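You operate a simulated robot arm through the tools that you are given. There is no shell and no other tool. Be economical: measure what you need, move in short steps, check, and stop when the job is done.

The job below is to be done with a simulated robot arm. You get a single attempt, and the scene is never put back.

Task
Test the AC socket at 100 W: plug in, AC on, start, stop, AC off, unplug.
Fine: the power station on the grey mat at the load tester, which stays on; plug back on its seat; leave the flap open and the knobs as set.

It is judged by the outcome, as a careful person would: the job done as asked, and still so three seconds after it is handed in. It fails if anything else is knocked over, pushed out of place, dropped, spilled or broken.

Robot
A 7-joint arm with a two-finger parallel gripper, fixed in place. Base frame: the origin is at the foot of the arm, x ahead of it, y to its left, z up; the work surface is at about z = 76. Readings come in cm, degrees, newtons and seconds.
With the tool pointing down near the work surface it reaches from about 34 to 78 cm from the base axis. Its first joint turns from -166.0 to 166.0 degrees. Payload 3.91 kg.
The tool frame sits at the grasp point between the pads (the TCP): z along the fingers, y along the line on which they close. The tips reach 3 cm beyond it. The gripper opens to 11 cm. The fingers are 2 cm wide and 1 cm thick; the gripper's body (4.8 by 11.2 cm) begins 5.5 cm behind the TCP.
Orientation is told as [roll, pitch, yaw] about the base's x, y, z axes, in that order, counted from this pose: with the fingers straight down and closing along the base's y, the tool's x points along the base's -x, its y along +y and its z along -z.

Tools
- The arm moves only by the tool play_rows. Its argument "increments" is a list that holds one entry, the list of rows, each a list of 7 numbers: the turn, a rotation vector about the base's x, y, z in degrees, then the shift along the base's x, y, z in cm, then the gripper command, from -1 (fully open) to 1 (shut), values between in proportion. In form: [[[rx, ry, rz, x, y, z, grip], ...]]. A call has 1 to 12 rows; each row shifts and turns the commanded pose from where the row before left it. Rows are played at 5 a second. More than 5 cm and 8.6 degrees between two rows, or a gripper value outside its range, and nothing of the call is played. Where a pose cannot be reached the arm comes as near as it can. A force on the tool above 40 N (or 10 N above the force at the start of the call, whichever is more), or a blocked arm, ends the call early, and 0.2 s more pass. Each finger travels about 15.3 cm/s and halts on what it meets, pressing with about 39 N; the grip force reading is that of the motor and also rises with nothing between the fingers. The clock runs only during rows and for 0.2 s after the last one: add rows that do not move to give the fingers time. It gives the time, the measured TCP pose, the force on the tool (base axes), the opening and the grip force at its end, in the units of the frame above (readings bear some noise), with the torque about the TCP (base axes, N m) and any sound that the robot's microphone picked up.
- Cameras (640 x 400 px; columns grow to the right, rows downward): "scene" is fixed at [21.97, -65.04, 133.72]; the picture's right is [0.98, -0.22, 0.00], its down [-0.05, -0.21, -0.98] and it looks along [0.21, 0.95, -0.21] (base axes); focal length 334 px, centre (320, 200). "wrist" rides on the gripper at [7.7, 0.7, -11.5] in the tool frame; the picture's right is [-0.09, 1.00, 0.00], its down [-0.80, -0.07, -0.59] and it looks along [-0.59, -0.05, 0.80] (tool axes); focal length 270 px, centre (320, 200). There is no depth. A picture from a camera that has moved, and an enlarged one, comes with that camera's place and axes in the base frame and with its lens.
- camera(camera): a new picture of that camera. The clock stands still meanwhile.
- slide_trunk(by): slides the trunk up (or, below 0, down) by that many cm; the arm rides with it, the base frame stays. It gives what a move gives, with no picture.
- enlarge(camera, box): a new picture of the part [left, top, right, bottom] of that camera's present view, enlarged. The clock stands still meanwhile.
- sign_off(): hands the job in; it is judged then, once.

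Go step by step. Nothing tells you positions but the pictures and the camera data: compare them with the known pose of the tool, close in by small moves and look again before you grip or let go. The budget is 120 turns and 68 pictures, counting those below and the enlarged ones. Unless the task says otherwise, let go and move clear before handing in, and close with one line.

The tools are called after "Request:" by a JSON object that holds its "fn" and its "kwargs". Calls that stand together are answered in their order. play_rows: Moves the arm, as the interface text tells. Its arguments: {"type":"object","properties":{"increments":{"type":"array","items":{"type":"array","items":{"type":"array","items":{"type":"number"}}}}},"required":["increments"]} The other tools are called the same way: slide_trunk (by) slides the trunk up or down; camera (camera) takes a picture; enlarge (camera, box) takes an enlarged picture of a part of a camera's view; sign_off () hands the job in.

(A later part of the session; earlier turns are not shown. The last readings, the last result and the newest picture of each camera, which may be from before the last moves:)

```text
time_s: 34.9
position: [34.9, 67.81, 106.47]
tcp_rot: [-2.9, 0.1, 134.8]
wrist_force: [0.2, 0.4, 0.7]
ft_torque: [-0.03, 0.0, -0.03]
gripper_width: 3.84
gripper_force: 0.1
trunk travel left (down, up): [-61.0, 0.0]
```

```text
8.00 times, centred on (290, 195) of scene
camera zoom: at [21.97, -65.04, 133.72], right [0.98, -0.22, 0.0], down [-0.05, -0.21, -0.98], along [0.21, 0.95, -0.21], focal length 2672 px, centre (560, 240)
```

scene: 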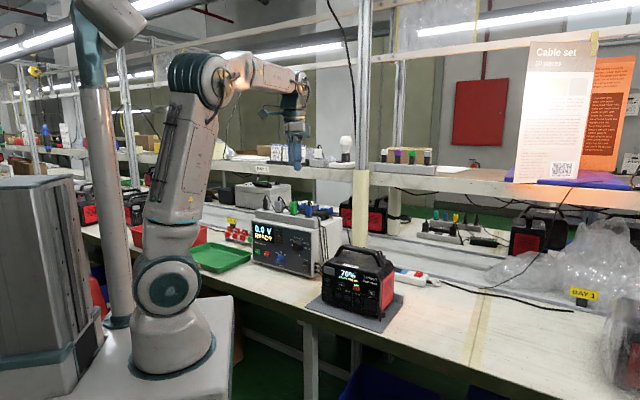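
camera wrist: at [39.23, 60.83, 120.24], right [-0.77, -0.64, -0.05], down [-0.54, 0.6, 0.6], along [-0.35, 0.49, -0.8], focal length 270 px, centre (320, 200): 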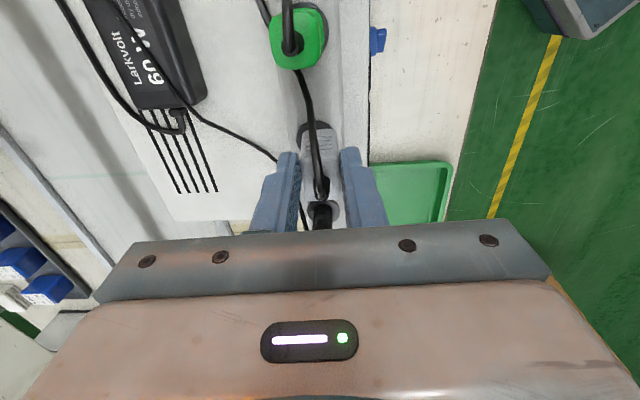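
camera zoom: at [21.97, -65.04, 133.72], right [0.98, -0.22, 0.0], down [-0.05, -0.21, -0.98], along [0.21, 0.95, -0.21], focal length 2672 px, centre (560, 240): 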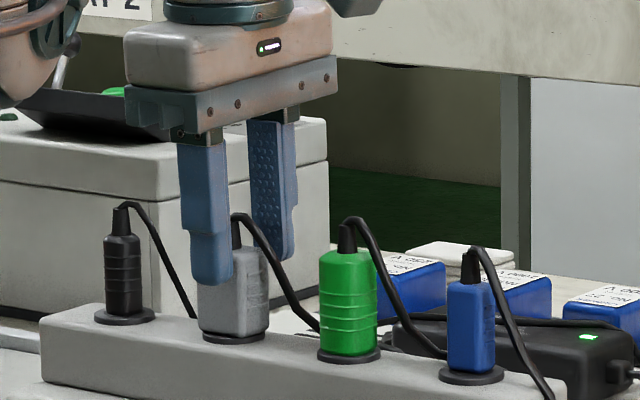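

The plug is back in its seat. Lower, regrip deep, then pull very slowly.

Request:
{"fn": "play_rows", "kwargs": {"increments": [[[0, 0, 0, 0, 0, -1, 0.3], [0, 0, 0, 0, 0, -1, 0.3], [0, 0, 0, 0, 0, -0.9, 0.3], [0, 0, 0, 0, 0, 0, 1], [0, 0, 0, 0, 0, 0, 1], [0, 0, 0, 0, 0, 0, 1]]]}}

Request:
{"fn": "play_rows", "kwargs": {"increments": [[[0, 0, 0, 0, 0, 0.2, 1], [0, 0, 0, 0, 0, 0.2, 1], [0, 0, 0, 0, 0, 0.2, 1], [0, 0, 0, 0, 0, 0.2, 1]]]}}

Request:
{"fn": "play_rows", "kwargs": {"increments": [[[0, 0, 0, 0, 0, 0.2, 1], [0, 0, 0, 0, 0, 0.2, 1], [0, 0, 0, 0, 0, 0.2, 1], [0, 0, 0, 0, 0, 0.2, 1], [0, 0, 0, 0, 0, 0.2, 1], [0, 0, 0, 0, 0, 0.2, 1]]]}}

Request:
{"fn": "enlarge", "kwargs": {"camera": "scene", "box": [265, 170, 315, 220]}}

```text
time_s: 36.3
position: [34.94, 67.64, 103.62]
tcp_rot: [-3.0, 0.0, 134.8]
wrist_force: [-0.2, 1.1, 4.1]
ft_torque: [0.03, 0.02, -0.02]
gripper_width: 2.34
gripper_force: 38.9
trunk travel left (down, up): [-61.0, 0.0]
```

```text
time_s: 37.3
position: [34.98, 67.66, 104.45]
tcp_rot: [-3.1, -0.1, 134.7]
wrist_force: [0.0, 0.2, -0.4]
ft_torque: [-0.02, 0.03, 0.01]
gripper_width: 2.31
gripper_force: 39.0
trunk travel left (down, up): [-61.0, 0.0]
```

```text
time_s: 38.7
position: [35.0, 67.66, 105.55]
tcp_rot: [-3.0, -0.1, 134.8]
wrist_force: [0.7, 0.2, -0.6]
ft_torque: [0.02, 0.0, -0.02]
gripper_width: 2.32
gripper_force: 38.6
trunk travel left (down, up): [-61.0, 0.0]
```

```text
8.00 times, centred on (290, 195) of scene
camera zoom: at [21.97, -65.04, 133.72], right [0.98, -0.22, 0.0], down [-0.05, -0.21, -0.98], along [0.21, 0.95, -0.21], focal length 2672 px, centre (560, 240)
```

zoom: 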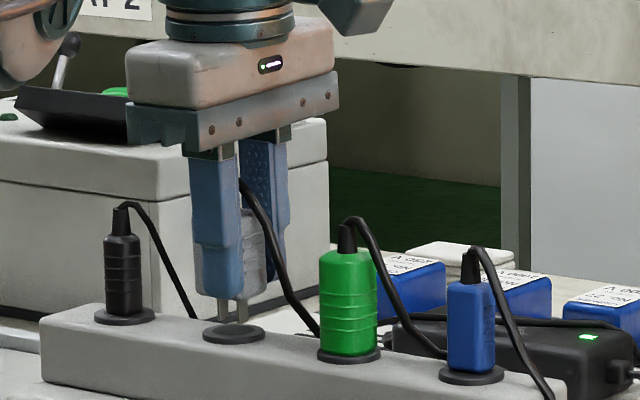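

The plug is out and now held deep, with its blades just clear of the seat. I'll lift and draw back from the tester in slow steps.

Request:
{"fn": "play_rows", "kwargs": {"increments": [[[0, 0, 0, 0, 0, 0.5, 1], [0, 0, 0, 0, 0, 0.8, 1], [0, 0, 0, -0.5, -0.5, 1, 1], [0, 0, 0, -1, -1, 1, 1], [0, 0, 0, -1.2, -1.2, 1, 1], [0, 0, 0, -1.5, -1.5, 1, 1], [0, 0, 0, -1.5, -1.5, 1, 1], [0, 0, 0, -1.5, -1.5, 1, 1], [0, 0, 0, -1.5, -1.5, 1, 1], [0, 0, 0, -1.5, -1.5, 1, 1], [0, 0, 0, -1.5, -1.5, 1, 1], [0, 0, 0, 0, 0, 0, 1]]]}}

Request:
{"fn": "play_rows", "kwargs": {"increments": [[[5.3, -5.3, 0, -0.3, -1.5, 0, 1], [5.3, -5.3, 0, -0.3, -1.5, 0, 1], [5.3, -5.3, 0, -0.3, -1.5, 0, 1], [5.3, -5.3, 0, -0.3, -1.5, 0, 1], [5.3, -5.3, 0, -0.3, -1.5, 0, 1], [5.3, -5.3, 0, -0.3, -1.5, 0, 1], [5.3, -5.3, 0, -0.3, -1.5, 0, 1], [5.3, -5.3, 0, -0.3, -1.5, 0, 1], [5.3, -5.3, 0, -0.3, -1.5, 0, 1], [5.3, -5.3, 0, -0.3, -1.5, 0, 1], [5.3, -5.3, 0, -0.3, -1.5, 0, 1], [0, 0, 0, 0, 0, 0, 1]]]}}

Request:
{"fn": "camera", "kwargs": {"camera": "wrist"}}

Request:
{"fn": "camera", "kwargs": {"camera": "scene"}}

```text
time_s: 41.3
position: [23.2, 55.97, 115.84]
tcp_rot: [-3.1, 0.0, 134.9]
wrist_force: [0.7, -0.6, -0.9]
ft_torque: [-0.03, -0.04, 0.01]
gripper_width: 2.33
gripper_force: 39.2
trunk travel left (down, up): [-61.0, 0.0]
```

```text
time_s: 43.9
position: [20.02, 42.77, 116.2]
tcp_rot: [-85.6, -0.2, 134.9]
wrist_force: [0.3, 0.4, 0.0]
ft_torque: [0.02, 0.03, 0.0]
gripper_width: 2.31
gripper_force: 39.3
out of reach, approached as far as the arm can: row 10, 11
trunk travel left (down, up): [-61.0, 0.0]
```

```text
26 pictures are left
camera wrist: at [17.26, 29.18, 116.3], right [-0.12, 0.01, -0.99], down [-0.98, 0.15, 0.12], along [0.15, 0.99, -0.01], focal length 270 px, centre (320, 200)
```

wrist: 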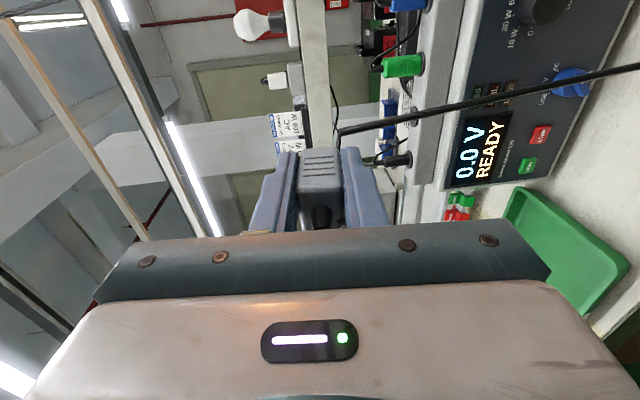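

```text
25 pictures are left
```

scene: 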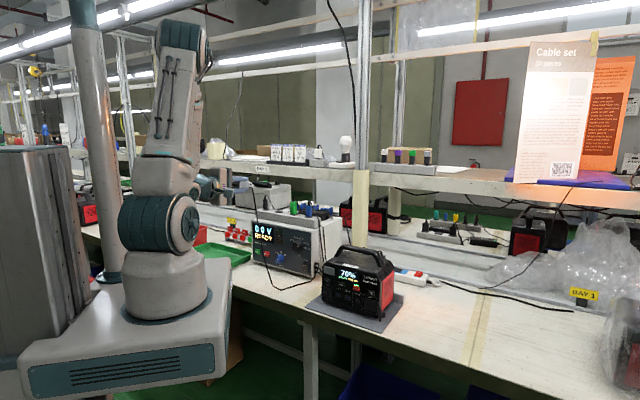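

The plug is held well and level, with the cable hanging freely. I'll slide the trunk down for a comfortable low pose and then traverse to in front of the station's socket.

Request:
{"fn": "slide_trunk", "kwargs": {"by": -18}}

Request:
{"fn": "play_rows", "kwargs": {"increments": [[[0, 0, 0, 2.2, -2.8, -0.8, 1], [0, 0, 0, 2.2, -2.8, -0.8, 1], [0, 0, 0, 2.2, -2.8, -0.8, 1], [0, 0, 0, 2.2, -2.8, -0.8, 1], [0, 0, 0, 2.2, -2.8, -0.8, 1], [0, 0, 0, 2.2, -2.8, -0.8, 1], [0, 0, 0, 2.2, -2.8, -0.8, 1], [0, 0, 0, 2.2, -2.8, -0.8, 1], [0, 0, 0, 2.2, -2.8, -0.8, 1], [0, 0, 0, 2.2, -2.8, -0.8, 1], [0, 0, 0, 0, 0, 0, 1]]]}}

Request:
{"fn": "camera", "kwargs": {"camera": "wrist"}}

Request:
{"fn": "camera", "kwargs": {"camera": "scene"}}

```text
time_s: 45.9
position: [19.88, 42.76, 98.15]
tcp_rot: [-85.4, -0.1, 135.1]
wrist_force: [-0.1, -0.3, -0.2]
ft_torque: [-0.02, -0.01, 0.0]
gripper_width: 2.31
gripper_force: 38.9
trunk travel left (down, up): [-43.0, 18.0]
```

```text
time_s: 48.3
position: [34.37, 38.87, 93.14]
tcp_rot: [-85.2, -0.1, 134.6]
wrist_force: [0.5, 0.5, -0.1]
ft_torque: [-0.03, 0.01, 0.02]
gripper_width: 2.32
gripper_force: 38.9
out of reach, approached as far as the arm can: row 1, 2, 3, 4, 5, 6, 7, 8, 9, 10
trunk travel left (down, up): [-43.0, 18.0]
```

```text
24 pictures are left
camera wrist: at [31.62, 25.27, 93.37], right [-0.12, 0.01, -0.99], down [-0.98, 0.16, 0.12], along [0.16, 0.99, -0.01], focal length 270 px, centre (320, 200)
```

wrist: 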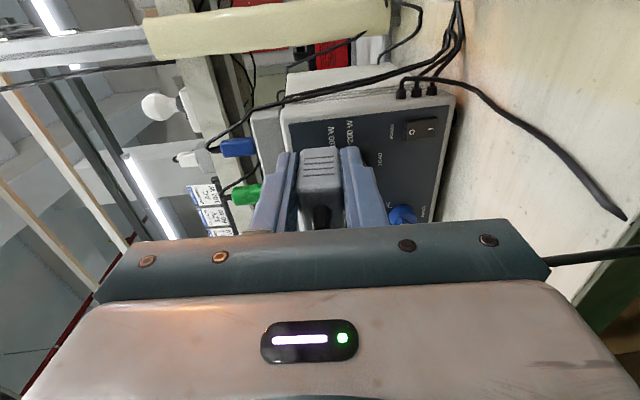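

```text
23 pictures are left
```

scene: 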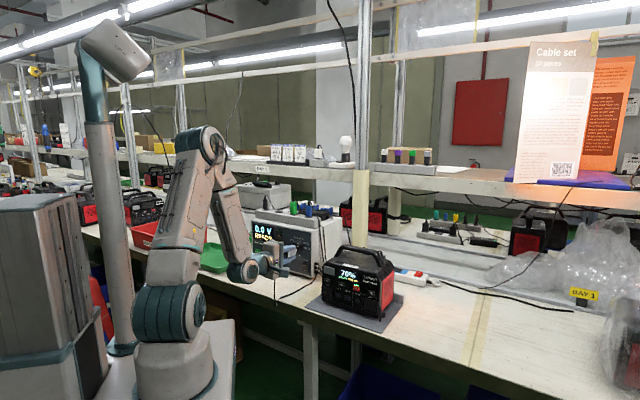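

The level pose cannot be held this near the base, so I'll raise the arm with the tool pitched down first, and level it again in front of the socket.

Request:
{"fn": "play_rows", "kwargs": {"increments": [[[0, 0, 0, -3, 3, 4, 1], [0, 0, 0, -3, 3, 4, 1], [-5.66, 5.66, 0, 0, 0, 4, 1], [-5.66, 5.66, 0, 0, 0, 3, 1], [-5.66, 5.66, 0, 0, 0, 3, 1], [-5.66, 5.66, 0, 0, 0, 2, 1], [-5.66, 5.66, 0, 0, 0, 2, 1], [-5.66, 5.66, 0, 0, 0, 0, 1], [-5.66, 5.66, 0, 0, 0, 0, 1], [0, 0, 0, 0, 0, 0, 1]]]}}

Request:
{"fn": "camera", "kwargs": {"camera": "scene"}}

```text
refused: row 1 steps farther than a row can; nothing moved
```

```text
22 pictures are left
```

scene: 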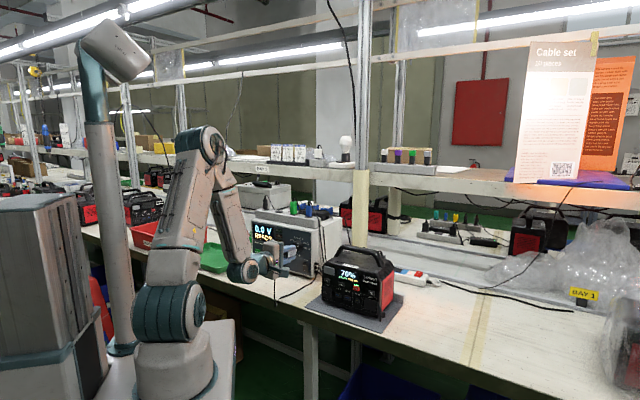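

The row was too long and was refused; nothing moved. I'll repeat with shorter rows.

Request:
{"fn": "play_rows", "kwargs": {"increments": [[[0, 0, 0, -1.8, 1.8, 4, 1], [0, 0, 0, -1.8, 1.8, 4, 1], [-5.66, 5.66, 0, 0, 0, 4, 1], [-5.66, 5.66, 0, 0, 0, 3, 1], [-5.66, 5.66, 0, 0, 0, 3, 1], [-5.66, 5.66, 0, 0, 0, 2, 1], [-5.66, 5.66, 0, 0, 0, 1, 1], [-5.66, 5.66, 0, 0, 0, 0, 1], [-5.66, 5.66, 0, 0, 0, 0, 1], [0, 0, 0, 0, 0, 0, 1]]]}}

```text
time_s: 50.5
position: [31.09, 42.28, 113.59]
tcp_rot: [-32.5, 0.7, 134.4]
wrist_force: [-0.2, 0.2, -1.3]
ft_torque: [0.01, -0.01, 0.02]
gripper_width: 2.31
gripper_force: 38.8
out of reach, approached as far as the arm can: row 6
trunk travel left (down, up): [-43.0, 18.0]
```

Now clear above everything. I'll pitch down a little more and traverse over to in front of the socket at height.

Request:
{"fn": "play_rows", "kwargs": {"increments": [[[-5.66, 5.66, 0, 0, 0, 0, 1], [-5.66, 5.66, 0, 0, 0, 0, 1], [0, 0, 0, 2.3, -2.8, 0, 1], [0, 0, 0, 2.3, -2.8, 0, 1], [0, 0, 0, 2.3, -2.8, 0, 1], [0, 0, 0, 2.3, -2.8, 0, 1], [0, 0, 0, 2.3, -2.8, 0, 1], [0, 0, 0, 2.3, -2.8, 0, 1], [0, 0, 0, 2.3, -2.8, 0, 1], [0, 0, 0, 2.3, -2.8, 0, 1], [0, 0, 0, 2.3, -2.8, 0, 1], [0, 0, 0, 0, 0, 0, 1]]]}}

Request:
{"fn": "camera", "kwargs": {"camera": "scene"}}

```text
time_s: 53.1
position: [51.91, 17.07, 113.52]
tcp_rot: [-16.5, 1.0, 134.5]
wrist_force: [1.2, -0.7, -0.4]
ft_torque: [-0.02, 0.02, -0.02]
gripper_width: 2.32
gripper_force: 38.9
trunk travel left (down, up): [-43.0, 18.0]
```

```text
21 pictures are left
```

scene: 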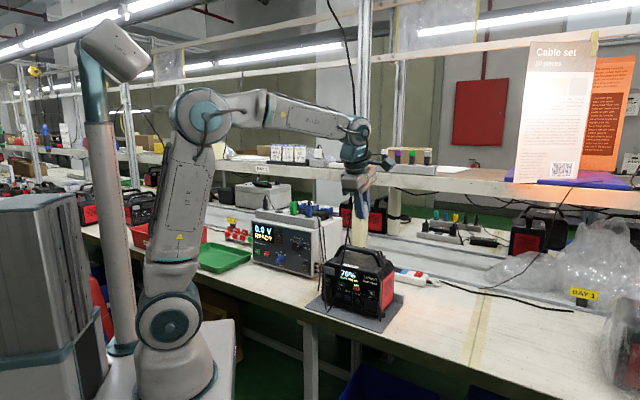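

In front of and above the station now. I'll pitch the tool up to level here, drawing back slightly.

Request:
{"fn": "play_rows", "kwargs": {"increments": [[[5.78, -5.78, 0, -0.1, -0.1, -1, 1], [5.78, -5.78, 0, -0.1, -0.1, -1, 1], [5.78, -5.78, 0, -0.1, -0.1, -1, 1], [5.78, -5.78, 0, -0.1, -0.1, -1, 1], [5.78, -5.78, 0, -0.1, -0.1, -1, 1], [5.78, -5.78, 0, -0.1, -0.1, -1, 1], [5.78, -5.78, 0, -0.1, -0.1, -1, 1], [5.78, -5.78, 0, -0.1, -0.1, -1, 1], [5.73, -5.73, 0, -0.1, -0.1, -1, 1], [0, 0, 0, 0, 0, 0, 1]]]}}

Request:
{"fn": "camera", "kwargs": {"camera": "wrist"}}

```text
time_s: 55.3
position: [50.12, 15.9, 109.37]
tcp_rot: [-81.2, 3.0, 131.8]
wrist_force: [0.9, -0.1, -0.6]
ft_torque: [-0.01, 0.01, 0.03]
gripper_width: 2.32
gripper_force: 38.9
out of reach, approached as far as the arm can: row 5, 6
trunk travel left (down, up): [-43.0, 18.0]
```

```text
20 pictures are left
camera wrist: at [46.78, 2.6, 110.87], right [-0.14, -0.08, -0.99], down [-0.97, 0.22, 0.12], along [0.21, 0.97, -0.1], focal length 270 px, centre (320, 200)
```

wrist: 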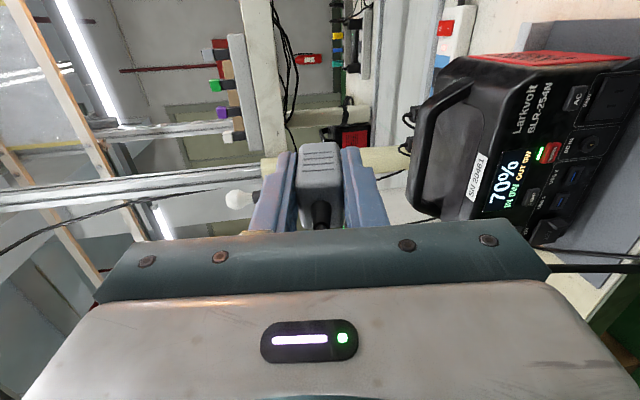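

The socket's centre works out at n≈55.8, s≈-24.7, z≈80.8 and the AC button at s≈-25.1, z≈85.1. I'll lower to socket height while correcting the orientation.

Request:
{"fn": "play_rows", "kwargs": {"increments": [[[0, 0, 0, 0, 0, -4, 1], [0, 0, 0, 0, 0, -4, 1], [0, 0, 0, 0, 0, -4, 1], [0, 0, 0, 0, 0, -4, 1], [2.78, -1.37, 1.23, 0, 0, -3.5, 1], [2.78, -1.37, 1.23, 0, -0.3, -3.5, 1], [2.78, -1.37, 1.23, 0, -0.3, -3, 1], [0, 0, 0, 0, 0, 0, 1]]]}}

Request:
{"fn": "camera", "kwargs": {"camera": "wrist"}}

Request:
{"fn": "enlarge", "kwargs": {"camera": "scene", "box": [320, 250, 420, 330]}}

```text
time_s: 57.1
position: [50.33, 15.21, 83.58]
tcp_rot: [-89.9, -0.1, 135.5]
wrist_force: [-0.1, -1.1, -1.1]
ft_torque: [0.0, 0.01, 0.0]
gripper_width: 2.32
gripper_force: 39.6
trunk travel left (down, up): [-43.0, 18.0]
```

```text
19 pictures are left
camera wrist: at [47.7, 1.71, 82.8], right [-0.07, 0.06, -1.0], down [-0.99, 0.14, 0.07], along [0.14, 0.99, 0.05], focal length 270 px, centre (320, 200)
```

wrist: 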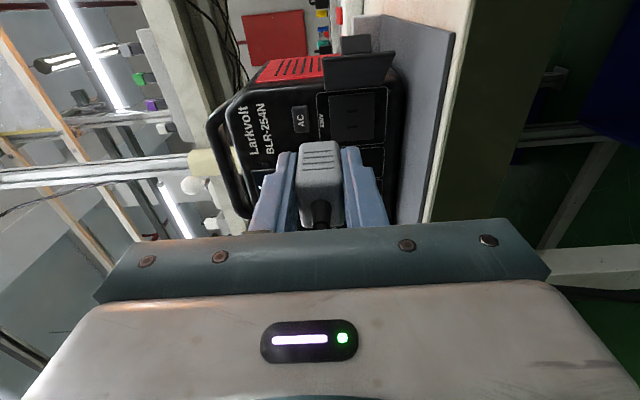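

```text
5.00 times, centred on (370, 290) of scene
camera zoom: at [21.97, -65.04, 133.72], right [0.98, -0.22, 0.0], down [-0.05, -0.21, -0.98], along [0.21, 0.95, -0.21], focal length 1670 px, centre (70, -250)
```

zoom: 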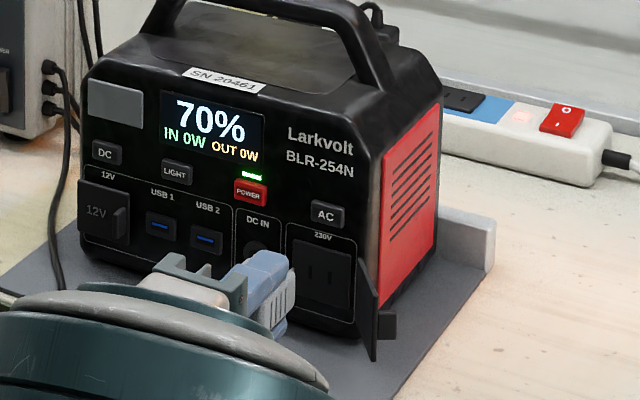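

Level and lined up roughly; the socket and the open flap are visible beyond the plug. I'll enlarge for the exact offset.

Request:
{"fn": "enlarge", "kwargs": {"camera": "wrist", "box": [240, 40, 420, 235]}}

```text
2.05 times, centred on (330, 138) of wrist
camera zoom: at [47.7, 1.71, 82.8], right [-0.07, 0.06, -1.0], down [-0.99, 0.14, 0.07], along [0.14, 0.99, 0.05], focal length 554 px, centre (300, 328)
```

zoom: 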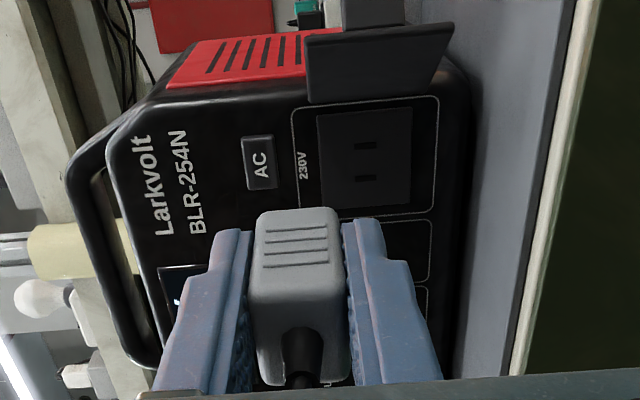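

The socket centre is s≈-24.65, z≈80.85; the plug already matches in s and needs to drop 2.7 cm. I'll lower, advance until the blades are just short of the slots, and look.

Request:
{"fn": "play_rows", "kwargs": {"increments": [[[0, 0, -0.5, 0, 0, -1, 1], [0, 0, 0, 0, 0, -1, 1], [0, 0, 0, 0, 0, -0.7, 1], [0, 0, 0, 0.8, 0.8, 0, 1], [0, 0, 0, 0.8, 0.8, 0, 1], [0, 0, 0, 0.6, 0.6, 0, 1], [0, 0, 0, 0, 0, 0, 1]]]}}

Request:
{"fn": "enlarge", "kwargs": {"camera": "wrist", "box": [240, 40, 420, 235]}}

Request:
{"fn": "enlarge", "kwargs": {"camera": "scene", "box": [355, 285, 405, 325]}}

```text
time_s: 58.7
position: [52.3, 17.65, 80.87]
tcp_rot: [-89.8, -0.1, 134.9]
wrist_force: [0.5, 0.1, -0.8]
ft_torque: [-0.02, 0.01, -0.02]
gripper_width: 2.3
gripper_force: 39.1
trunk travel left (down, up): [-43.0, 18.0]
```

```text
2.05 times, centred on (330, 138) of wrist
camera zoom: at [49.68, 4.06, 80.09], right [-0.07, 0.06, -1.0], down [-0.99, 0.15, 0.07], along [0.15, 0.99, 0.05], focal length 554 px, centre (300, 328)
```

zoom: 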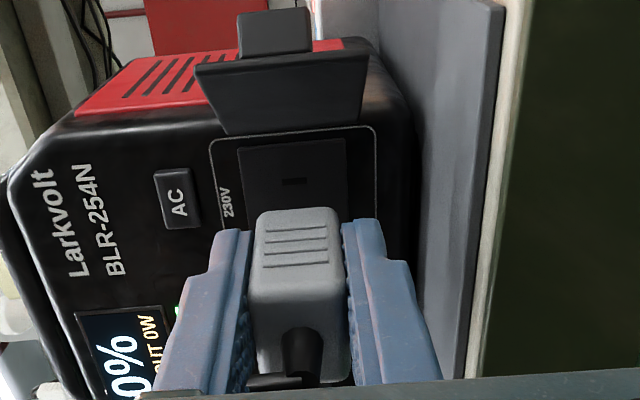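

```text
10.00 times, centred on (380, 305) of scene
camera zoom: at [21.97, -65.04, 133.72], right [0.98, -0.22, 0.0], down [-0.05, -0.21, -0.98], along [0.21, 0.95, -0.21], focal length 3340 px, centre (-280, -850)
```

zoom: 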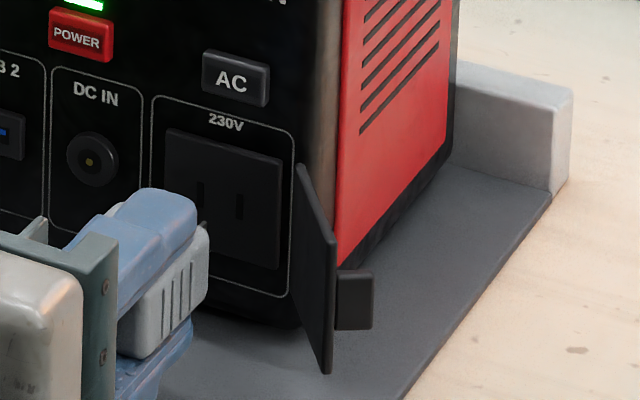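

The blades look about 0.25 cm too far left; height is right. I'll shift that and creep forward to just before the slots, then look again.

Request:
{"fn": "play_rows", "kwargs": {"increments": [[[0, 0, 0, 0.18, -0.18, 0, 1], [0, 0, 0, 0.4, 0.4, 0, 1], [0, 0, 0, 0.5, 0.5, 0, 1], [0, 0, 0, 0, 0, 0, 1]]]}}

Request:
{"fn": "enlarge", "kwargs": {"camera": "wrist", "box": [260, 80, 380, 200]}}

Request:
{"fn": "enlarge", "kwargs": {"camera": "scene", "box": [360, 290, 395, 320]}}

```text
time_s: 59.7
position: [53.38, 18.35, 80.72]
tcp_rot: [-89.8, -0.1, 135.0]
wrist_force: [-0.4, -0.1, -0.6]
ft_torque: [0.02, 0.04, -0.02]
gripper_width: 2.31
gripper_force: 38.8
trunk travel left (down, up): [-43.0, 18.0]
```

```text
3.33 times, centred on (320, 140) of wrist
camera zoom: at [50.78, 4.82, 80.09], right [-0.07, 0.06, -1.0], down [-0.99, 0.15, 0.07], along [0.15, 0.99, 0.05], focal length 901 px, centre (320, 400)
```

zoom: 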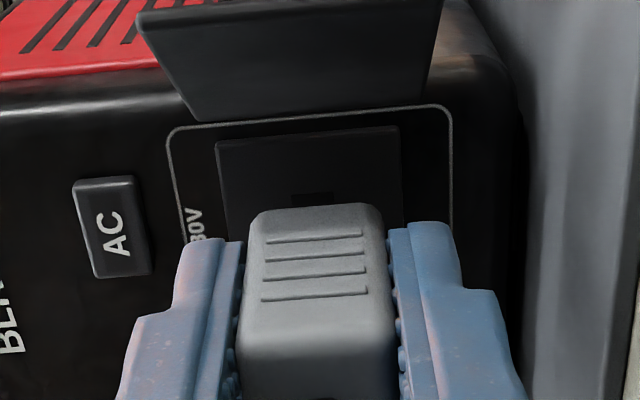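

```text
13.33 times, centred on (378, 305) of scene
camera zoom: at [21.97, -65.04, 133.72], right [0.98, -0.22, 0.0], down [-0.05, -0.21, -0.98], along [0.21, 0.95, -0.21], focal length 4454 px, centre (-447, -1200)
```

zoom: 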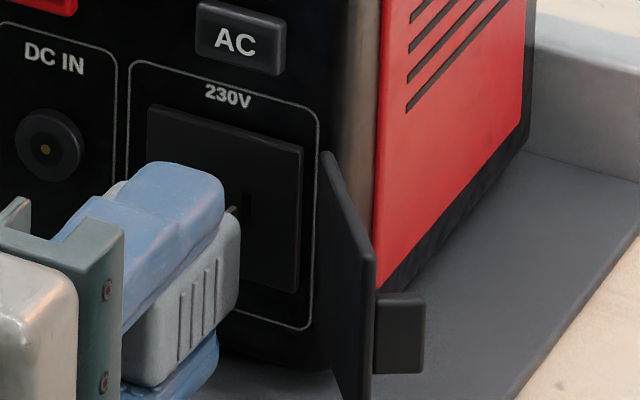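

The visible blade tip lines up with its slot. Inserting slowly, raising 0.1 cm.

Request:
{"fn": "play_rows", "kwargs": {"increments": [[[0, 0, 0, 0.15, 0.15, 0.1, 1], [0, 0, 0, 0.2, 0.2, 0, 1], [0, 0, 0, 0.2, 0.2, 0, 1], [0, 0, 0, 0.2, 0.2, 0, 1], [0, 0, 0, 0.2, 0.2, 0, 1]]]}}

Request:
{"fn": "enlarge", "kwargs": {"camera": "scene", "box": [360, 290, 395, 320]}}

```text
time_s: 60.9
position: [54.38, 19.31, 80.95]
tcp_rot: [-89.8, -0.1, 134.9]
wrist_force: [0.2, -1.0, 0.0]
ft_torque: [-0.01, 0.0, -0.04]
gripper_width: 2.35
gripper_force: 38.7
trunk travel left (down, up): [-43.0, 18.0]
```

```text
13.33 times, centred on (378, 305) of scene
camera zoom: at [21.97, -65.04, 133.72], right [0.98, -0.22, 0.0], down [-0.05, -0.21, -0.98], along [0.21, 0.95, -0.21], focal length 4454 px, centre (-447, -1200)
```

zoom: 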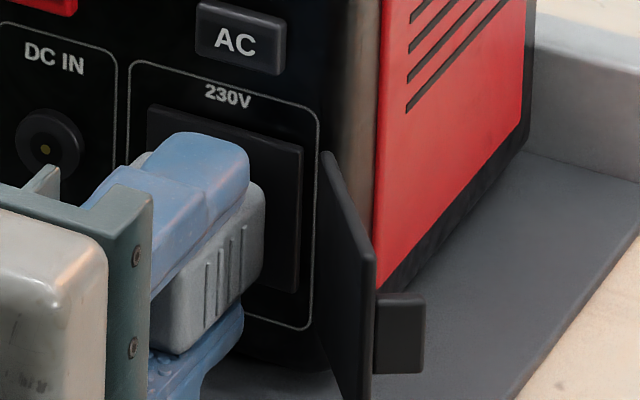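

No resistance and the plug is well forward, so the blades appear to be entering. I'll keep going slowly until it seats.

Request:
{"fn": "play_rows", "kwargs": {"increments": [[[0, 0, 0, 0.15, 0.15, 0, 1], [0, 0, 0, 0.15, 0.15, 0, 1], [0, 0, 0, 0.15, 0.15, 0, 1], [0, 0, 0, 0.15, 0.15, 0, 1]]]}}

Request:
{"fn": "enlarge", "kwargs": {"camera": "scene", "box": [350, 275, 406, 323]}}

```text
time_s: 61.9
position: [54.92, 19.75, 80.89]
tcp_rot: [-89.8, -0.1, 134.7]
wrist_force: [-10.3, -16.1, -0.7]
ft_torque: [-0.08, 0.0, 0.86]
gripper_width: 2.3
gripper_force: 39.1
trunk travel left (down, up): [-43.0, 18.0]
```

```text
8.33 times, centred on (378, 299) of scene
camera zoom: at [21.97, -65.04, 133.72], right [0.98, -0.22, 0.0], down [-0.05, -0.21, -0.98], along [0.21, 0.95, -0.21], focal length 2784 px, centre (-163, -625)
```

zoom: 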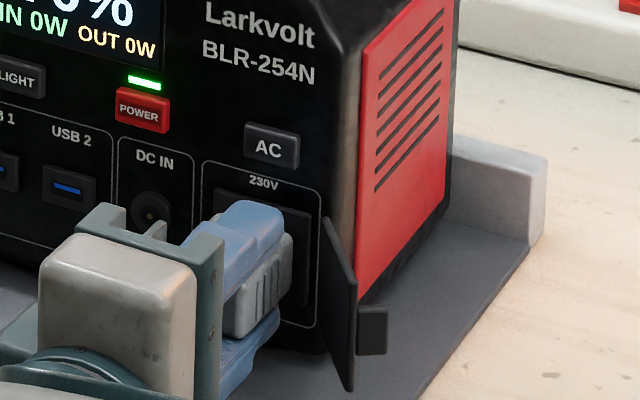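

Contact at n≈52.8 matches the plug face meeting the station front, so it's seated. One small extra push, then release and back off straight.

Request:
{"fn": "play_rows", "kwargs": {"increments": [[[0, 0, 0, 0.1, 0.1, 0, 1], [0, 0, 0, 0, 0, 0, 1]]]}}

Request:
{"fn": "play_rows", "kwargs": {"increments": [[[0, 0, 0, -0.15, -0.15, 0, 0.4], [0, 0, 0, 0, 0, 0, 0.3], [0, 0, 0, -0.5, -0.5, 0, 0.2], [0, 0, 0, -1.5, -1.5, 0, 0.2], [0, 0, 0, -2, -2, 0, 0.2], [0, 0, 0, -2, -2, 0, 0.2], [0, 0, 0, 0, 0, 0, 0.2]]]}}

Request:
{"fn": "camera", "kwargs": {"camera": "wrist"}}

```text
time_s: 62.5
position: [55.19, 19.86, 80.83]
tcp_rot: [-89.7, -0.1, 134.9]
wrist_force: [-5.1, -12.0, -4.4]
ft_torque: [-0.07, 0.03, 0.21]
gripper_width: 2.31
gripper_force: 39.0
trunk travel left (down, up): [-43.0, 18.0]
```

```text
time_s: 64.1
position: [48.95, 13.86, 80.92]
tcp_rot: [-89.8, 0.0, 134.9]
wrist_force: [0.6, 0.5, -0.5]
ft_torque: [0.01, 0.02, -0.01]
gripper_width: 4.41
gripper_force: 0.1
trunk travel left (down, up): [-43.0, 18.0]
```

```text
10 pictures are left
camera wrist: at [46.19, 0.25, 80.18], right [-0.07, 0.06, -1.0], down [-0.99, 0.15, 0.07], along [0.15, 0.99, 0.05], focal length 270 px, centre (320, 200)
```

wrist: 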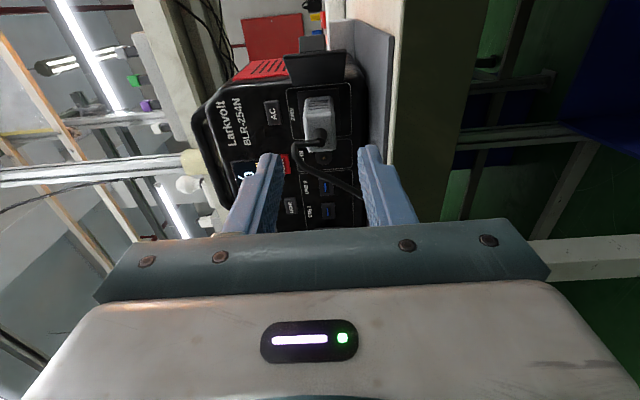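

The plug sits in the socket. Next I press AC (s≈-25.2, z≈85.0) with closed fingertips: retreat a bit, close, raise, and approach.

Request:
{"fn": "play_rows", "kwargs": {"increments": [[[0, 0, 0, -0.9, -0.9, 0, 0.2], [0, 0, 0, -0.9, -0.9, 0, 0.2], [0, 0, 0, 0.14, -0.14, 1.5, 1], [0, 0, 0, 0.14, -0.14, 1.5, 1], [0, 0, 0, 0, 0, 1.2, 1], [0, 0, 0, 1.5, 1.5, 0, 1], [0, 0, 0, 1.5, 1.5, 0, 1], [0, 0, 0, 1.5, 1.5, 0, 1], [0, 0, 0, 1.4, 1.4, 0, 1], [0, 0, 0, 0, 0, 0, 1]]]}}

Request:
{"fn": "enlarge", "kwargs": {"camera": "scene", "box": [340, 265, 410, 325]}}

```text
time_s: 66.3
position: [53.34, 17.55, 85.03]
tcp_rot: [-89.8, -0.1, 134.8]
wrist_force: [0.4, -0.7, 0.2]
ft_torque: [-0.03, 0.0, -0.01]
gripper_width: 0.0
gripper_force: 37.6
trunk travel left (down, up): [-43.0, 18.0]
```

```text
6.67 times, centred on (375, 295) of scene
camera zoom: at [21.97, -65.04, 133.72], right [0.98, -0.22, 0.0], down [-0.05, -0.21, -0.98], along [0.21, 0.95, -0.21], focal length 2227 px, centre (-47, -433)
```

zoom: 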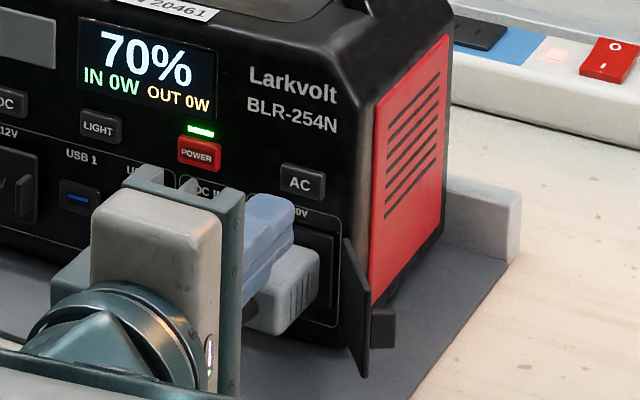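

Fingertips are aligned in front of AC, 2.4 cm out. I'll press gently in small steps.

Request:
{"fn": "play_rows", "kwargs": {"increments": [[[0, 0, 0, 0.6, 0.6, 0.2, 1], [0, 0, 0, 0.6, 0.6, 0, 1], [0, 0, 0, 0.2, 0.2, 0, 1], [0, 0, 0, 0.15, 0.15, 0, 1]]]}}

```text
time_s: 67.3
position: [54.98, 19.27, 85.31]
tcp_rot: [-89.8, -0.1, 134.9]
wrist_force: [-0.5, -0.2, -0.4]
ft_torque: [-0.03, 0.02, -0.01]
gripper_width: 0.0
gripper_force: 37.8
trunk travel left (down, up): [-43.0, 18.0]
```

Request:
{"fn": "play_rows", "kwargs": {"increments": [[[0, 0, 0, 0.1, 0.1, 0, 1], [0, 0, 0, 0.1, 0.1, 0, 1]]]}}

```text
time_s: 67.9
position: [55.17, 19.46, 85.21]
tcp_rot: [-89.8, -0.2, 134.9]
wrist_force: [-0.4, -1.3, 0.7]
ft_torque: [-0.01, 0.0, 0.01]
gripper_width: 0.01
gripper_force: 37.5
trunk travel left (down, up): [-43.0, 18.0]
```

No contact yet; continuing in small steps.

Request:
{"fn": "play_rows", "kwargs": {"increments": [[[0, 0, 0, 0.1, 0.1, 0, 1], [0, 0, 0, 0.1, 0.1, 0, 1]]]}}

```text
time_s: 68.5
position: [55.32, 19.57, 85.26]
tcp_rot: [-89.8, -0.1, 134.9]
wrist_force: [-0.9, -0.6, -0.2]
ft_torque: [0.0, -0.02, 0.0]
gripper_width: 0.0
gripper_force: 37.7
trunk travel left (down, up): [-43.0, 18.0]
```

Request:
{"fn": "play_rows", "kwargs": {"increments": [[[0, 0, 0, 0.1, 0.1, 0, 1], [0, 0, 0, 0.1, 0.1, 0, 1]]]}}

```text
time_s: 69.1
position: [55.62, 19.91, 85.36]
tcp_rot: [-89.8, 0.0, 135.0]
wrist_force: [0.2, 0.3, 0.7]
ft_torque: [0.01, 0.02, 0.01]
gripper_width: 0.0
gripper_force: 38.0
trunk travel left (down, up): [-43.0, 18.0]
```

Request:
{"fn": "play_rows", "kwargs": {"increments": [[[0, 0, 0, 0.1, 0.1, 0, 1], [0, 0, 0, 0.1, 0.1, 0, 1]]]}}

```text
time_s: 69.7
position: [55.72, 19.99, 85.29]
tcp_rot: [-89.8, -0.1, 135.0]
wrist_force: [0.5, 0.2, -0.7]
ft_torque: [0.0, 0.02, 0.0]
gripper_width: 0.0
gripper_force: 37.7
trunk travel left (down, up): [-43.0, 18.0]
```

Request:
{"fn": "play_rows", "kwargs": {"increments": [[[0, 0, 0, 0.1, 0.1, 0, 1], [0, 0, 0, 0.1, 0.1, 0, 1]]]}}

Request:
{"fn": "enlarge", "kwargs": {"camera": "scene", "box": [340, 265, 410, 325]}}

```text
time_s: 70.3
position: [55.87, 20.16, 85.2]
tcp_rot: [-89.8, -0.2, 134.9]
wrist_force: [-3.6, -2.2, -1.2]
ft_torque: [-0.03, 0.03, 0.05]
gripper_width: 0.0
gripper_force: 38.4
trunk travel left (down, up): [-43.0, 18.0]
heard: click
```

```text
6.67 times, centred on (375, 295) of scene
camera zoom: at [21.97, -65.04, 133.72], right [0.98, -0.22, 0.0], down [-0.05, -0.21, -0.98], along [0.21, 0.95, -0.21], focal length 2227 px, centre (-47, -433)
```

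zoom: 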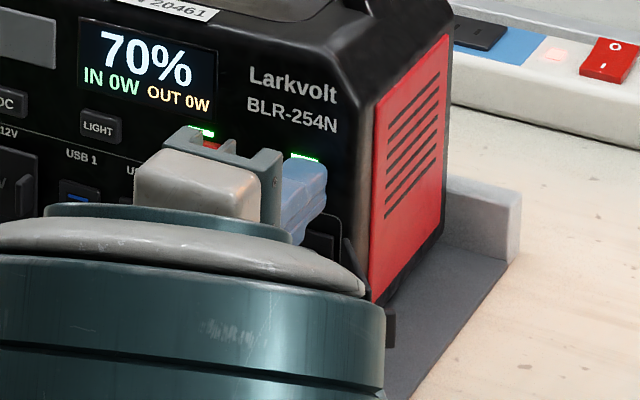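

A click and the AC light is green: AC is on. I'll retreat straight back, then rise with the tool pitched down to travel to the tester.

Request:
{"fn": "play_rows", "kwargs": {"increments": [[[0, 0, 0, -1, -1, 0, 1], [0, 0, 0, -1.5, -1.5, 0, 1], [0, 0, 0, -1.5, -1.5, 0, 1], [0, 0, 0, -1.5, -1.5, 0, 1], [0, 0, 0, -1, -1, 0.5, 1], [0, 0, 0, 0, 0, 4, 1], [0, 0, 0, 0, 0, 4, 1], [-2.83, 2.83, 0, 0, 0, 4, 1], [-5.66, 5.66, 0, 0, 0, 4, 1], [-5.66, 5.66, 0, 0, 0, 4, 1], [-5.66, 5.66, 0, 0, 0, 4, 1], [-5.66, 5.66, 0, 0, 0, 2, 1]]]}}

Request:
{"fn": "play_rows", "kwargs": {"increments": [[[-5.66, 5.66, 0, -2.2, 2.8, 0, 1], [-5.66, 5.66, 0, -2.2, 2.8, 0, 1], [-5.66, 5.66, 0, -2.2, 2.8, 0, 1], [0, 0, 0, -2.2, 2.8, 0, 1], [0, 0, 0, -2.2, 2.8, 0, 1], [0, 0, 0, -2.2, 2.8, 0, 1], [0, 0, 0, -2.2, 2.8, 0, 1], [0, 0, 0, -2.2, 2.8, 0, 1], [0, 0, 0, -2.2, 2.8, 0, 1], [0, 0, 0, -2.2, 2.8, 0, 1], [0, 0, 0, -2.2, 2.8, 0, 1], [0, 0, 0, 0, 0, 0, 1]]]}}

```text
time_s: 72.9
position: [49.51, 13.88, 111.85]
tcp_rot: [-53.6, 0.1, 134.9]
wrist_force: [0.9, -0.5, 0.9]
ft_torque: [0.02, -0.01, 0.01]
gripper_width: 0.01
gripper_force: 37.7
trunk travel left (down, up): [-43.0, 18.0]
```

```text
time_s: 75.5
position: [25.09, 44.47, 111.75]
tcp_rot: [-29.7, 0.1, 134.9]
wrist_force: [0.5, 0.5, 0.9]
ft_torque: [-0.02, 0.02, 0.0]
gripper_width: 0.0
gripper_force: 37.3
trunk travel left (down, up): [-43.0, 18.0]
```

I'm now heading to the START button (s≈32.2, z≈83.1), tilting the tool 20° downward so the gripper body clears the green tray's rim.

Request:
{"fn": "play_rows", "kwargs": {"increments": [[[5.66, -5.66, 0, -0.83, 2.39, -3.56, 1], [5.66, -5.66, 0, -0.83, 2.39, -3.56, 1], [5.66, -5.66, 0, -0.83, 2.39, -3.56, 1], [5.66, -5.66, 0, -0.83, 2.39, -3.56, 1], [5.66, -5.66, 0, -0.83, 2.39, -3.56, 1], [0, 0, 0, -0.83, 2.39, -3.56, 1], [0, 0, 0, -0.83, 2.39, -3.56, 1], [0, 0, 0, -0.83, 2.39, -3.56, 1], [0, 0, 0, 0, 0, 0, 1]]]}}

Request:
{"fn": "camera", "kwargs": {"camera": "wrist"}}

```text
time_s: 77.5
position: [18.4, 63.81, 83.15]
tcp_rot: [-69.8, -0.1, 134.8]
wrist_force: [-0.7, 0.4, 1.1]
ft_torque: [-0.02, 0.01, 0.0]
gripper_width: 0.0
gripper_force: 37.7
trunk travel left (down, up): [-43.0, 18.0]
```

```text
7 pictures are left
camera wrist: at [16.07, 50.59, 86.49], right [-0.31, -0.18, -0.93], down [-0.94, 0.19, 0.27], along [0.13, 0.96, -0.23], focal length 270 px, centre (320, 200)
```

wrist: 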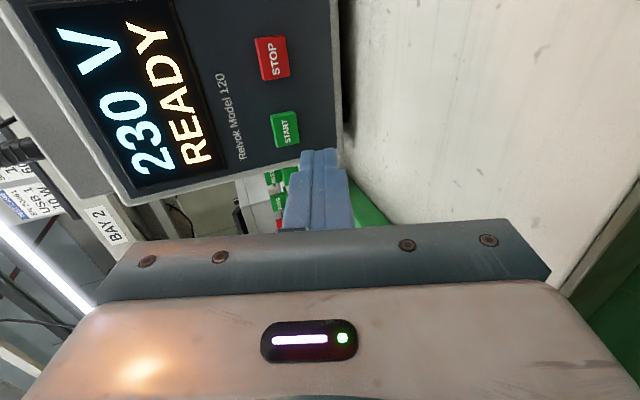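

The tester now reads 230 V READY. START is at s≈32.3, z≈82.6; I'll lower 0.3 cm and approach.

Request:
{"fn": "play_rows", "kwargs": {"increments": [[[0, 0, 0, 1, 1, -0.3, 1], [0, 0, 0, 1, 1, 0, 1], [0, 0, 0, 1, 1, 0, 1], [0, 0, 0, 0.6, 0.6, 0, 1], [0, 0, 0, 0.2, 0.2, 0, 1], [0, 0, 0, 0, 0, 0, 1]]]}}

Request:
{"fn": "play_rows", "kwargs": {"increments": [[[0, 0, 0, 0.1, 0.1, 0, 1], [0, 0, 0, 0.1, 0.1, 0, 1], [0, 0, 0, 0.1, 0.1, 0, 1]]]}}

```text
time_s: 78.9
position: [22.29, 67.36, 83.04]
tcp_rot: [-69.8, 0.1, 134.9]
wrist_force: [0.4, -0.4, -0.1]
ft_torque: [-0.04, 0.03, 0.0]
gripper_width: 0.0
gripper_force: 38.0
trunk travel left (down, up): [-43.0, 18.0]
```

```text
time_s: 79.7
position: [22.71, 67.83, 82.89]
tcp_rot: [-69.7, 0.0, 134.9]
wrist_force: [0.5, 0.1, -1.1]
ft_torque: [-0.02, -0.01, -0.03]
gripper_width: 0.0
gripper_force: 37.8
trunk travel left (down, up): [-43.0, 18.0]
```

Request:
{"fn": "play_rows", "kwargs": {"increments": [[[0, 0, 0, 0.1, 0.1, 0, 1], [0, 0, 0, 0.1, 0.1, 0, 1], [0, 0, 0, 0.1, 0.1, 0, 1]]]}}

```text
time_s: 80.5
position: [23.08, 68.17, 83.1]
tcp_rot: [-69.7, 0.0, 135.0]
wrist_force: [-0.4, -0.5, 0.0]
ft_torque: [0.01, -0.02, 0.01]
gripper_width: 0.01
gripper_force: 37.8
trunk travel left (down, up): [-43.0, 18.0]
```

Request:
{"fn": "play_rows", "kwargs": {"increments": [[[0, 0, 0, 0, 0, -0.2, 1], [0, 0, 0, 0.1, 0.1, 0, 1], [0, 0, 0, 0.1, 0.1, 0, 1]]]}}

Request:
{"fn": "play_rows", "kwargs": {"increments": [[[0, 0, 0, 0.1, 0.1, 0, 1], [0, 0, 0, 0.1, 0.1, 0, 1]]]}}

```text
time_s: 81.3
position: [23.18, 68.22, 82.85]
tcp_rot: [-69.8, 0.0, 134.9]
wrist_force: [-0.3, -0.5, 1.1]
ft_torque: [0.02, 0.02, 0.02]
gripper_width: 0.0
gripper_force: 38.0
trunk travel left (down, up): [-43.0, 18.0]
```

```text
time_s: 81.9
position: [23.35, 68.26, 82.67]
tcp_rot: [-69.9, 0.1, 134.9]
wrist_force: [-1.0, -0.4, 0.0]
ft_torque: [-0.01, -0.01, -0.01]
gripper_width: 0.02
gripper_force: 38.2
trunk travel left (down, up): [-43.0, 18.0]
heard: click
```

A click at START. I'll back off 3 cm and read the display.

Request:
{"fn": "play_rows", "kwargs": {"increments": [[[0, 0, 0, -1, -1, 0, 1], [0, 0, 0, -1.2, -1.2, 0, 1], [0, 0, 0, 0, 0, 0, 1]]]}}

Request:
{"fn": "camera", "kwargs": {"camera": "wrist"}}

```text
time_s: 82.7
position: [21.1, 66.29, 82.83]
tcp_rot: [-69.8, 0.0, 134.8]
wrist_force: [0.2, -0.7, 0.0]
ft_torque: [0.0, 0.04, -0.01]
gripper_width: 0.0
gripper_force: 37.5
trunk travel left (down, up): [-43.0, 18.0]
```

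```text
6 pictures are left
camera wrist: at [18.77, 53.0, 86.06], right [-0.31, -0.18, -0.93], down [-0.94, 0.19, 0.27], along [0.13, 0.96, -0.23], focal length 270 px, centre (320, 200)
```

wrist: 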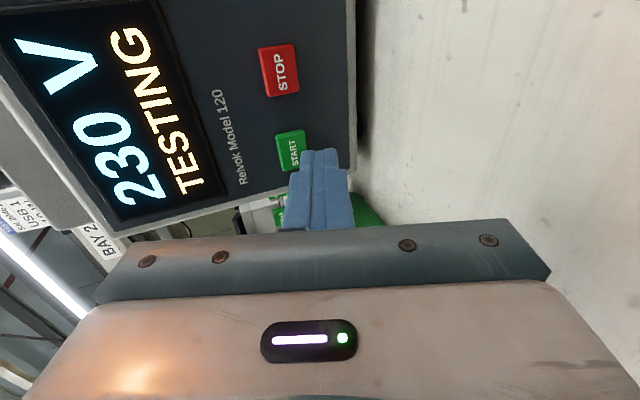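

It's TESTING. I'll shift in front of STOP and give the test some seconds before reading again.

Request:
{"fn": "play_rows", "kwargs": {"increments": [[[0, 0, 0, 1.1, -1.1, 0, 1], [0, 0, 0, 1.1, -1.1, 0, 1], [0, 0, 0, 1.1, -1.1, 0, 1], [0, 0, 0, 0, 0, 0, 1], [0, 0, 0, 0, 0, 0, 1], [0, 0, 0, 0, 0, 0, 1], [0, 0, 0, 0, 0, 0, 1], [0, 0, 0, 0, 0, 0, 1], [0, 0, 0, 0, 0, 0, 1], [0, 0, 0, 0, 0, 0, 1], [0, 0, 0, 0, 0, 0, 1], [0, 0, 0, 0, 0, 0, 1]]]}}

Request:
{"fn": "play_rows", "kwargs": {"increments": [[[0, 0, 0, 0, 0, 0, 1], [0, 0, 0, 0, 0, 0, 1], [0, 0, 0, 0, 0, 0, 1], [0, 0, 0, 0, 0, 0, 1], [0, 0, 0, 0, 0, 0, 1], [0, 0, 0, 0, 0, 0, 1], [0, 0, 0, 0, 0, 0, 1], [0, 0, 0, 0, 0, 0, 1], [0, 0, 0, 0, 0, 0, 1], [0, 0, 0, 0, 0, 0, 1], [0, 0, 0, 0, 0, 0, 1], [0, 0, 0, 0, 0, 0, 1]]]}}

Request:
{"fn": "camera", "kwargs": {"camera": "wrist"}}

```text
time_s: 85.3
position: [24.55, 63.07, 82.67]
tcp_rot: [-69.8, 0.0, 134.9]
wrist_force: [0.3, 0.4, 0.4]
ft_torque: [0.02, -0.02, 0.0]
gripper_width: 0.0
gripper_force: 37.9
trunk travel left (down, up): [-43.0, 18.0]
```

```text
time_s: 87.9
position: [24.44, 62.87, 82.77]
tcp_rot: [-69.8, 0.0, 134.9]
wrist_force: [0.6, 0.3, 0.0]
ft_torque: [-0.01, 0.0, 0.0]
gripper_width: 0.0
gripper_force: 37.6
trunk travel left (down, up): [-43.0, 18.0]
```

```text
5 pictures are left
camera wrist: at [22.07, 49.76, 86.04], right [-0.31, -0.18, -0.93], down [-0.94, 0.19, 0.27], along [0.13, 0.96, -0.23], focal length 270 px, centre (320, 200)
```

wrist: 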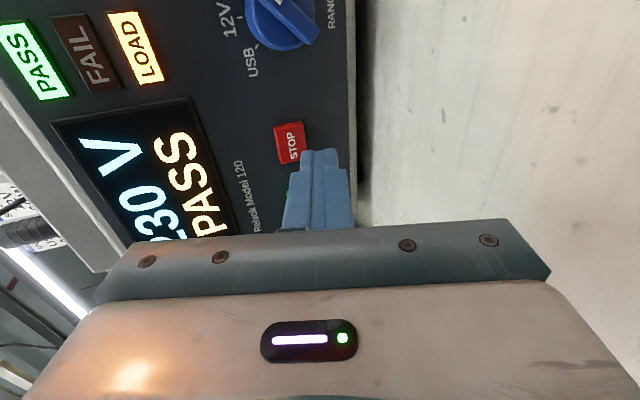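

PASS with the load on. Now press STOP: approach straight in.

Request:
{"fn": "play_rows", "kwargs": {"increments": [[[0, 0, 0, 1.2, 0.8, 0, 1], [0, 0, 0, 0.8, 0.8, 0, 1], [0, 0, 0, 0.15, 0.15, 0, 1], [0, 0, 0, 0.1, 0.1, 0, 1]]]}}

Request:
{"fn": "play_rows", "kwargs": {"increments": [[[0, 0, 0, 0.1, 0.1, 0, 1], [0, 0, 0, 0.1, 0.1, 0, 1]]]}}

```text
time_s: 88.9
position: [26.67, 64.82, 82.68]
tcp_rot: [-69.7, 0.1, 134.9]
wrist_force: [-1.0, -0.5, 0.5]
ft_torque: [0.01, 0.0, -0.02]
gripper_width: 0.0
gripper_force: 38.1
trunk travel left (down, up): [-43.0, 18.0]
```

```text
time_s: 89.5
position: [26.86, 65.01, 82.76]
tcp_rot: [-69.7, -0.1, 135.0]
wrist_force: [-0.4, -1.9, -0.1]
ft_torque: [-0.01, 0.05, 0.01]
gripper_width: 0.0
gripper_force: 38.1
trunk travel left (down, up): [-43.0, 18.0]
heard: click
```

STOP clicked. I'll retreat and rise back towards the station, reversing my earlier path.

Request:
{"fn": "play_rows", "kwargs": {"increments": [[[0, 0, 0, -1.5, -1.5, 0, 1], [0, 0, 0, -1.5, -1.5, 0, 1], [0, 0, 0, -1.5, -1.5, 0, 1], [-5.66, 5.66, 0, 0.34, -2, 3.62, 1], [-5.66, 5.66, 0, 0.34, -2, 3.62, 1], [-5.66, 5.66, 0, 0.34, -2, 3.62, 1], [-5.66, 5.66, 0, 0.34, -2, 3.62, 1], [-5.66, 5.66, 0, 0.34, -2, 3.62, 1], [0, 0, 0, 0.34, -2, 3.62, 1], [0, 0, 0, 0.34, -2, 3.62, 1], [0, 0, 0, 0.34, -2, 3.62, 1], [0, 0, 0, 0, 0, 0, 1]]]}}

Request:
{"fn": "play_rows", "kwargs": {"increments": [[[0, 0, 0, 2.2, -2.8, 0, 1], [0, 0, 0, 2.2, -2.8, 0, 1], [0, 0, 0, 2.2, -2.8, 0, 1], [0, 0, 0, 2.2, -2.8, 0, 1], [0, 0, 0, 2.2, -2.8, 0, 1], [0, 0, 0, 2.2, -2.8, 0, 1], [0, 0, 0, 2.2, -2.8, 0, 1], [0, 0, 0, 2.2, -2.8, 0, 1], [5.66, -5.66, 0, 2.2, -2.8, 0, 1], [5.66, -5.66, 0, 2.2, -2.8, 0, 1], [5.66, -5.66, 0, 2.2, -2.8, 0, 1], [0, 0, 0, 0, 0, 0, 1]]]}}

Request:
{"fn": "enlarge", "kwargs": {"camera": "scene", "box": [240, 190, 440, 330]}}

```text
time_s: 92.1
position: [25.21, 44.42, 111.82]
tcp_rot: [-29.7, 0.1, 135.1]
wrist_force: [0.1, 1.2, -0.1]
ft_torque: [-0.01, 0.0, 0.03]
gripper_width: 0.0
gripper_force: 37.8
trunk travel left (down, up): [-43.0, 18.0]
```

```text
time_s: 94.7
position: [49.43, 13.76, 111.77]
tcp_rot: [-53.8, 0.1, 135.0]
wrist_force: [-0.4, 0.0, 0.2]
ft_torque: [0.0, -0.02, 0.03]
gripper_width: 0.0
gripper_force: 37.8
trunk travel left (down, up): [-43.0, 18.0]
```

```text
2.86 times, centred on (340, 260) of scene
camera zoom: at [21.97, -65.04, 133.72], right [0.98, -0.22, 0.0], down [-0.05, -0.21, -0.98], along [0.21, 0.95, -0.21], focal length 954 px, centre (263, 29)
```

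zoom: 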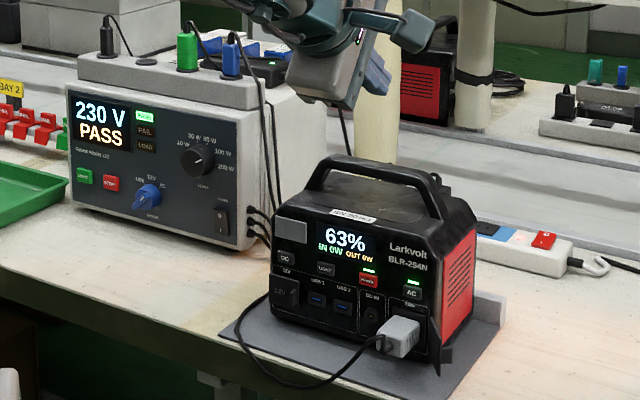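

The test is stopped (PASS kept, load off, OUT 0 W). Now I'll reverse the path down to the AC button.

Request:
{"fn": "play_rows", "kwargs": {"increments": [[[5.66, -5.66, 0, 0, 0, -2, 1], [5.66, -5.66, 0, 0, 0, -4, 1], [5.66, -5.66, 0, 0, 0, -4, 1], [5.66, -5.66, 0, 0, 0, -4, 1], [2.83, -2.83, 0, 0, 0, -4, 1], [0, 0, 0, 0, 0, -4, 1], [0, 0, 0, 0, 0, -4, 1], [0, 0, 0, 0, 0, -0.5, 1], [0, 0, 0, 0, 0, 0, 1]]]}}

```text
time_s: 96.7
position: [49.17, 13.24, 88.03]
tcp_rot: [-87.7, 1.4, 133.6]
wrist_force: [-1.0, -0.2, -0.6]
ft_torque: [0.0, 0.04, -0.01]
gripper_width: 0.0
gripper_force: 37.7
out of reach, approached as far as the arm can: row 1, 5
trunk travel left (down, up): [-43.0, 18.0]
```

Slight orientation residue; I'll correct it and approach AC to about 1.4 cm short.

Request:
{"fn": "play_rows", "kwargs": {"increments": [[[2.47, -0.5, 1.3, 0, 0, -1.4, 1], [0, 0, 0, 0.1, 0.2, -1.4, 1], [0, 0, 0, 1.4, 1.4, 0, 1], [0, 0, 0, 1.4, 1.4, 0, 1], [0, 0, 0, 1.4, 1.4, 0, 1], [0, 0, 0, 1.4, 1.4, 0, 1], [0, 0, 0, 0, 0, 0, 1]]]}}

```text
time_s: 98.3
position: [54.98, 19.04, 85.23]
tcp_rot: [-89.7, 0.0, 134.9]
wrist_force: [0.2, -0.7, -1.0]
ft_torque: [0.01, -0.01, 0.0]
gripper_width: 0.0
gripper_force: 37.6
trunk travel left (down, up): [-43.0, 18.0]
```

Request:
{"fn": "play_rows", "kwargs": {"increments": [[[0, 0, 0, 0.2, 0.25, 0, 1], [0, 0, 0, 0.2, 0.25, 0, 1], [0, 0, 0, 0.15, 0.2, 0, 1], [0, 0, 0, 0.1, 0.1, 0, 1], [0, 0, 0, 0.1, 0.1, 0, 1]]]}}

```text
time_s: 99.5
position: [55.62, 19.78, 85.27]
tcp_rot: [-89.7, 0.0, 134.9]
wrist_force: [-0.8, 0.0, 0.3]
ft_torque: [-0.03, 0.0, 0.02]
gripper_width: 0.0
gripper_force: 37.5
trunk travel left (down, up): [-43.0, 18.0]
```

Request:
{"fn": "play_rows", "kwargs": {"increments": [[[0, 0, 0, 0.1, 0.1, 0, 1], [0, 0, 0, 0.1, 0.1, 0, 1], [0, 0, 0, 0.05, 0.05, 0, 1]]]}}

```text
time_s: 100.3
position: [56.0, 20.12, 85.14]
tcp_rot: [-89.7, -0.1, 134.9]
wrist_force: [-2.1, -1.4, 0.1]
ft_torque: [0.07, -0.02, 0.0]
gripper_width: 0.0
gripper_force: 37.9
trunk travel left (down, up): [-43.0, 18.0]
heard: click
```

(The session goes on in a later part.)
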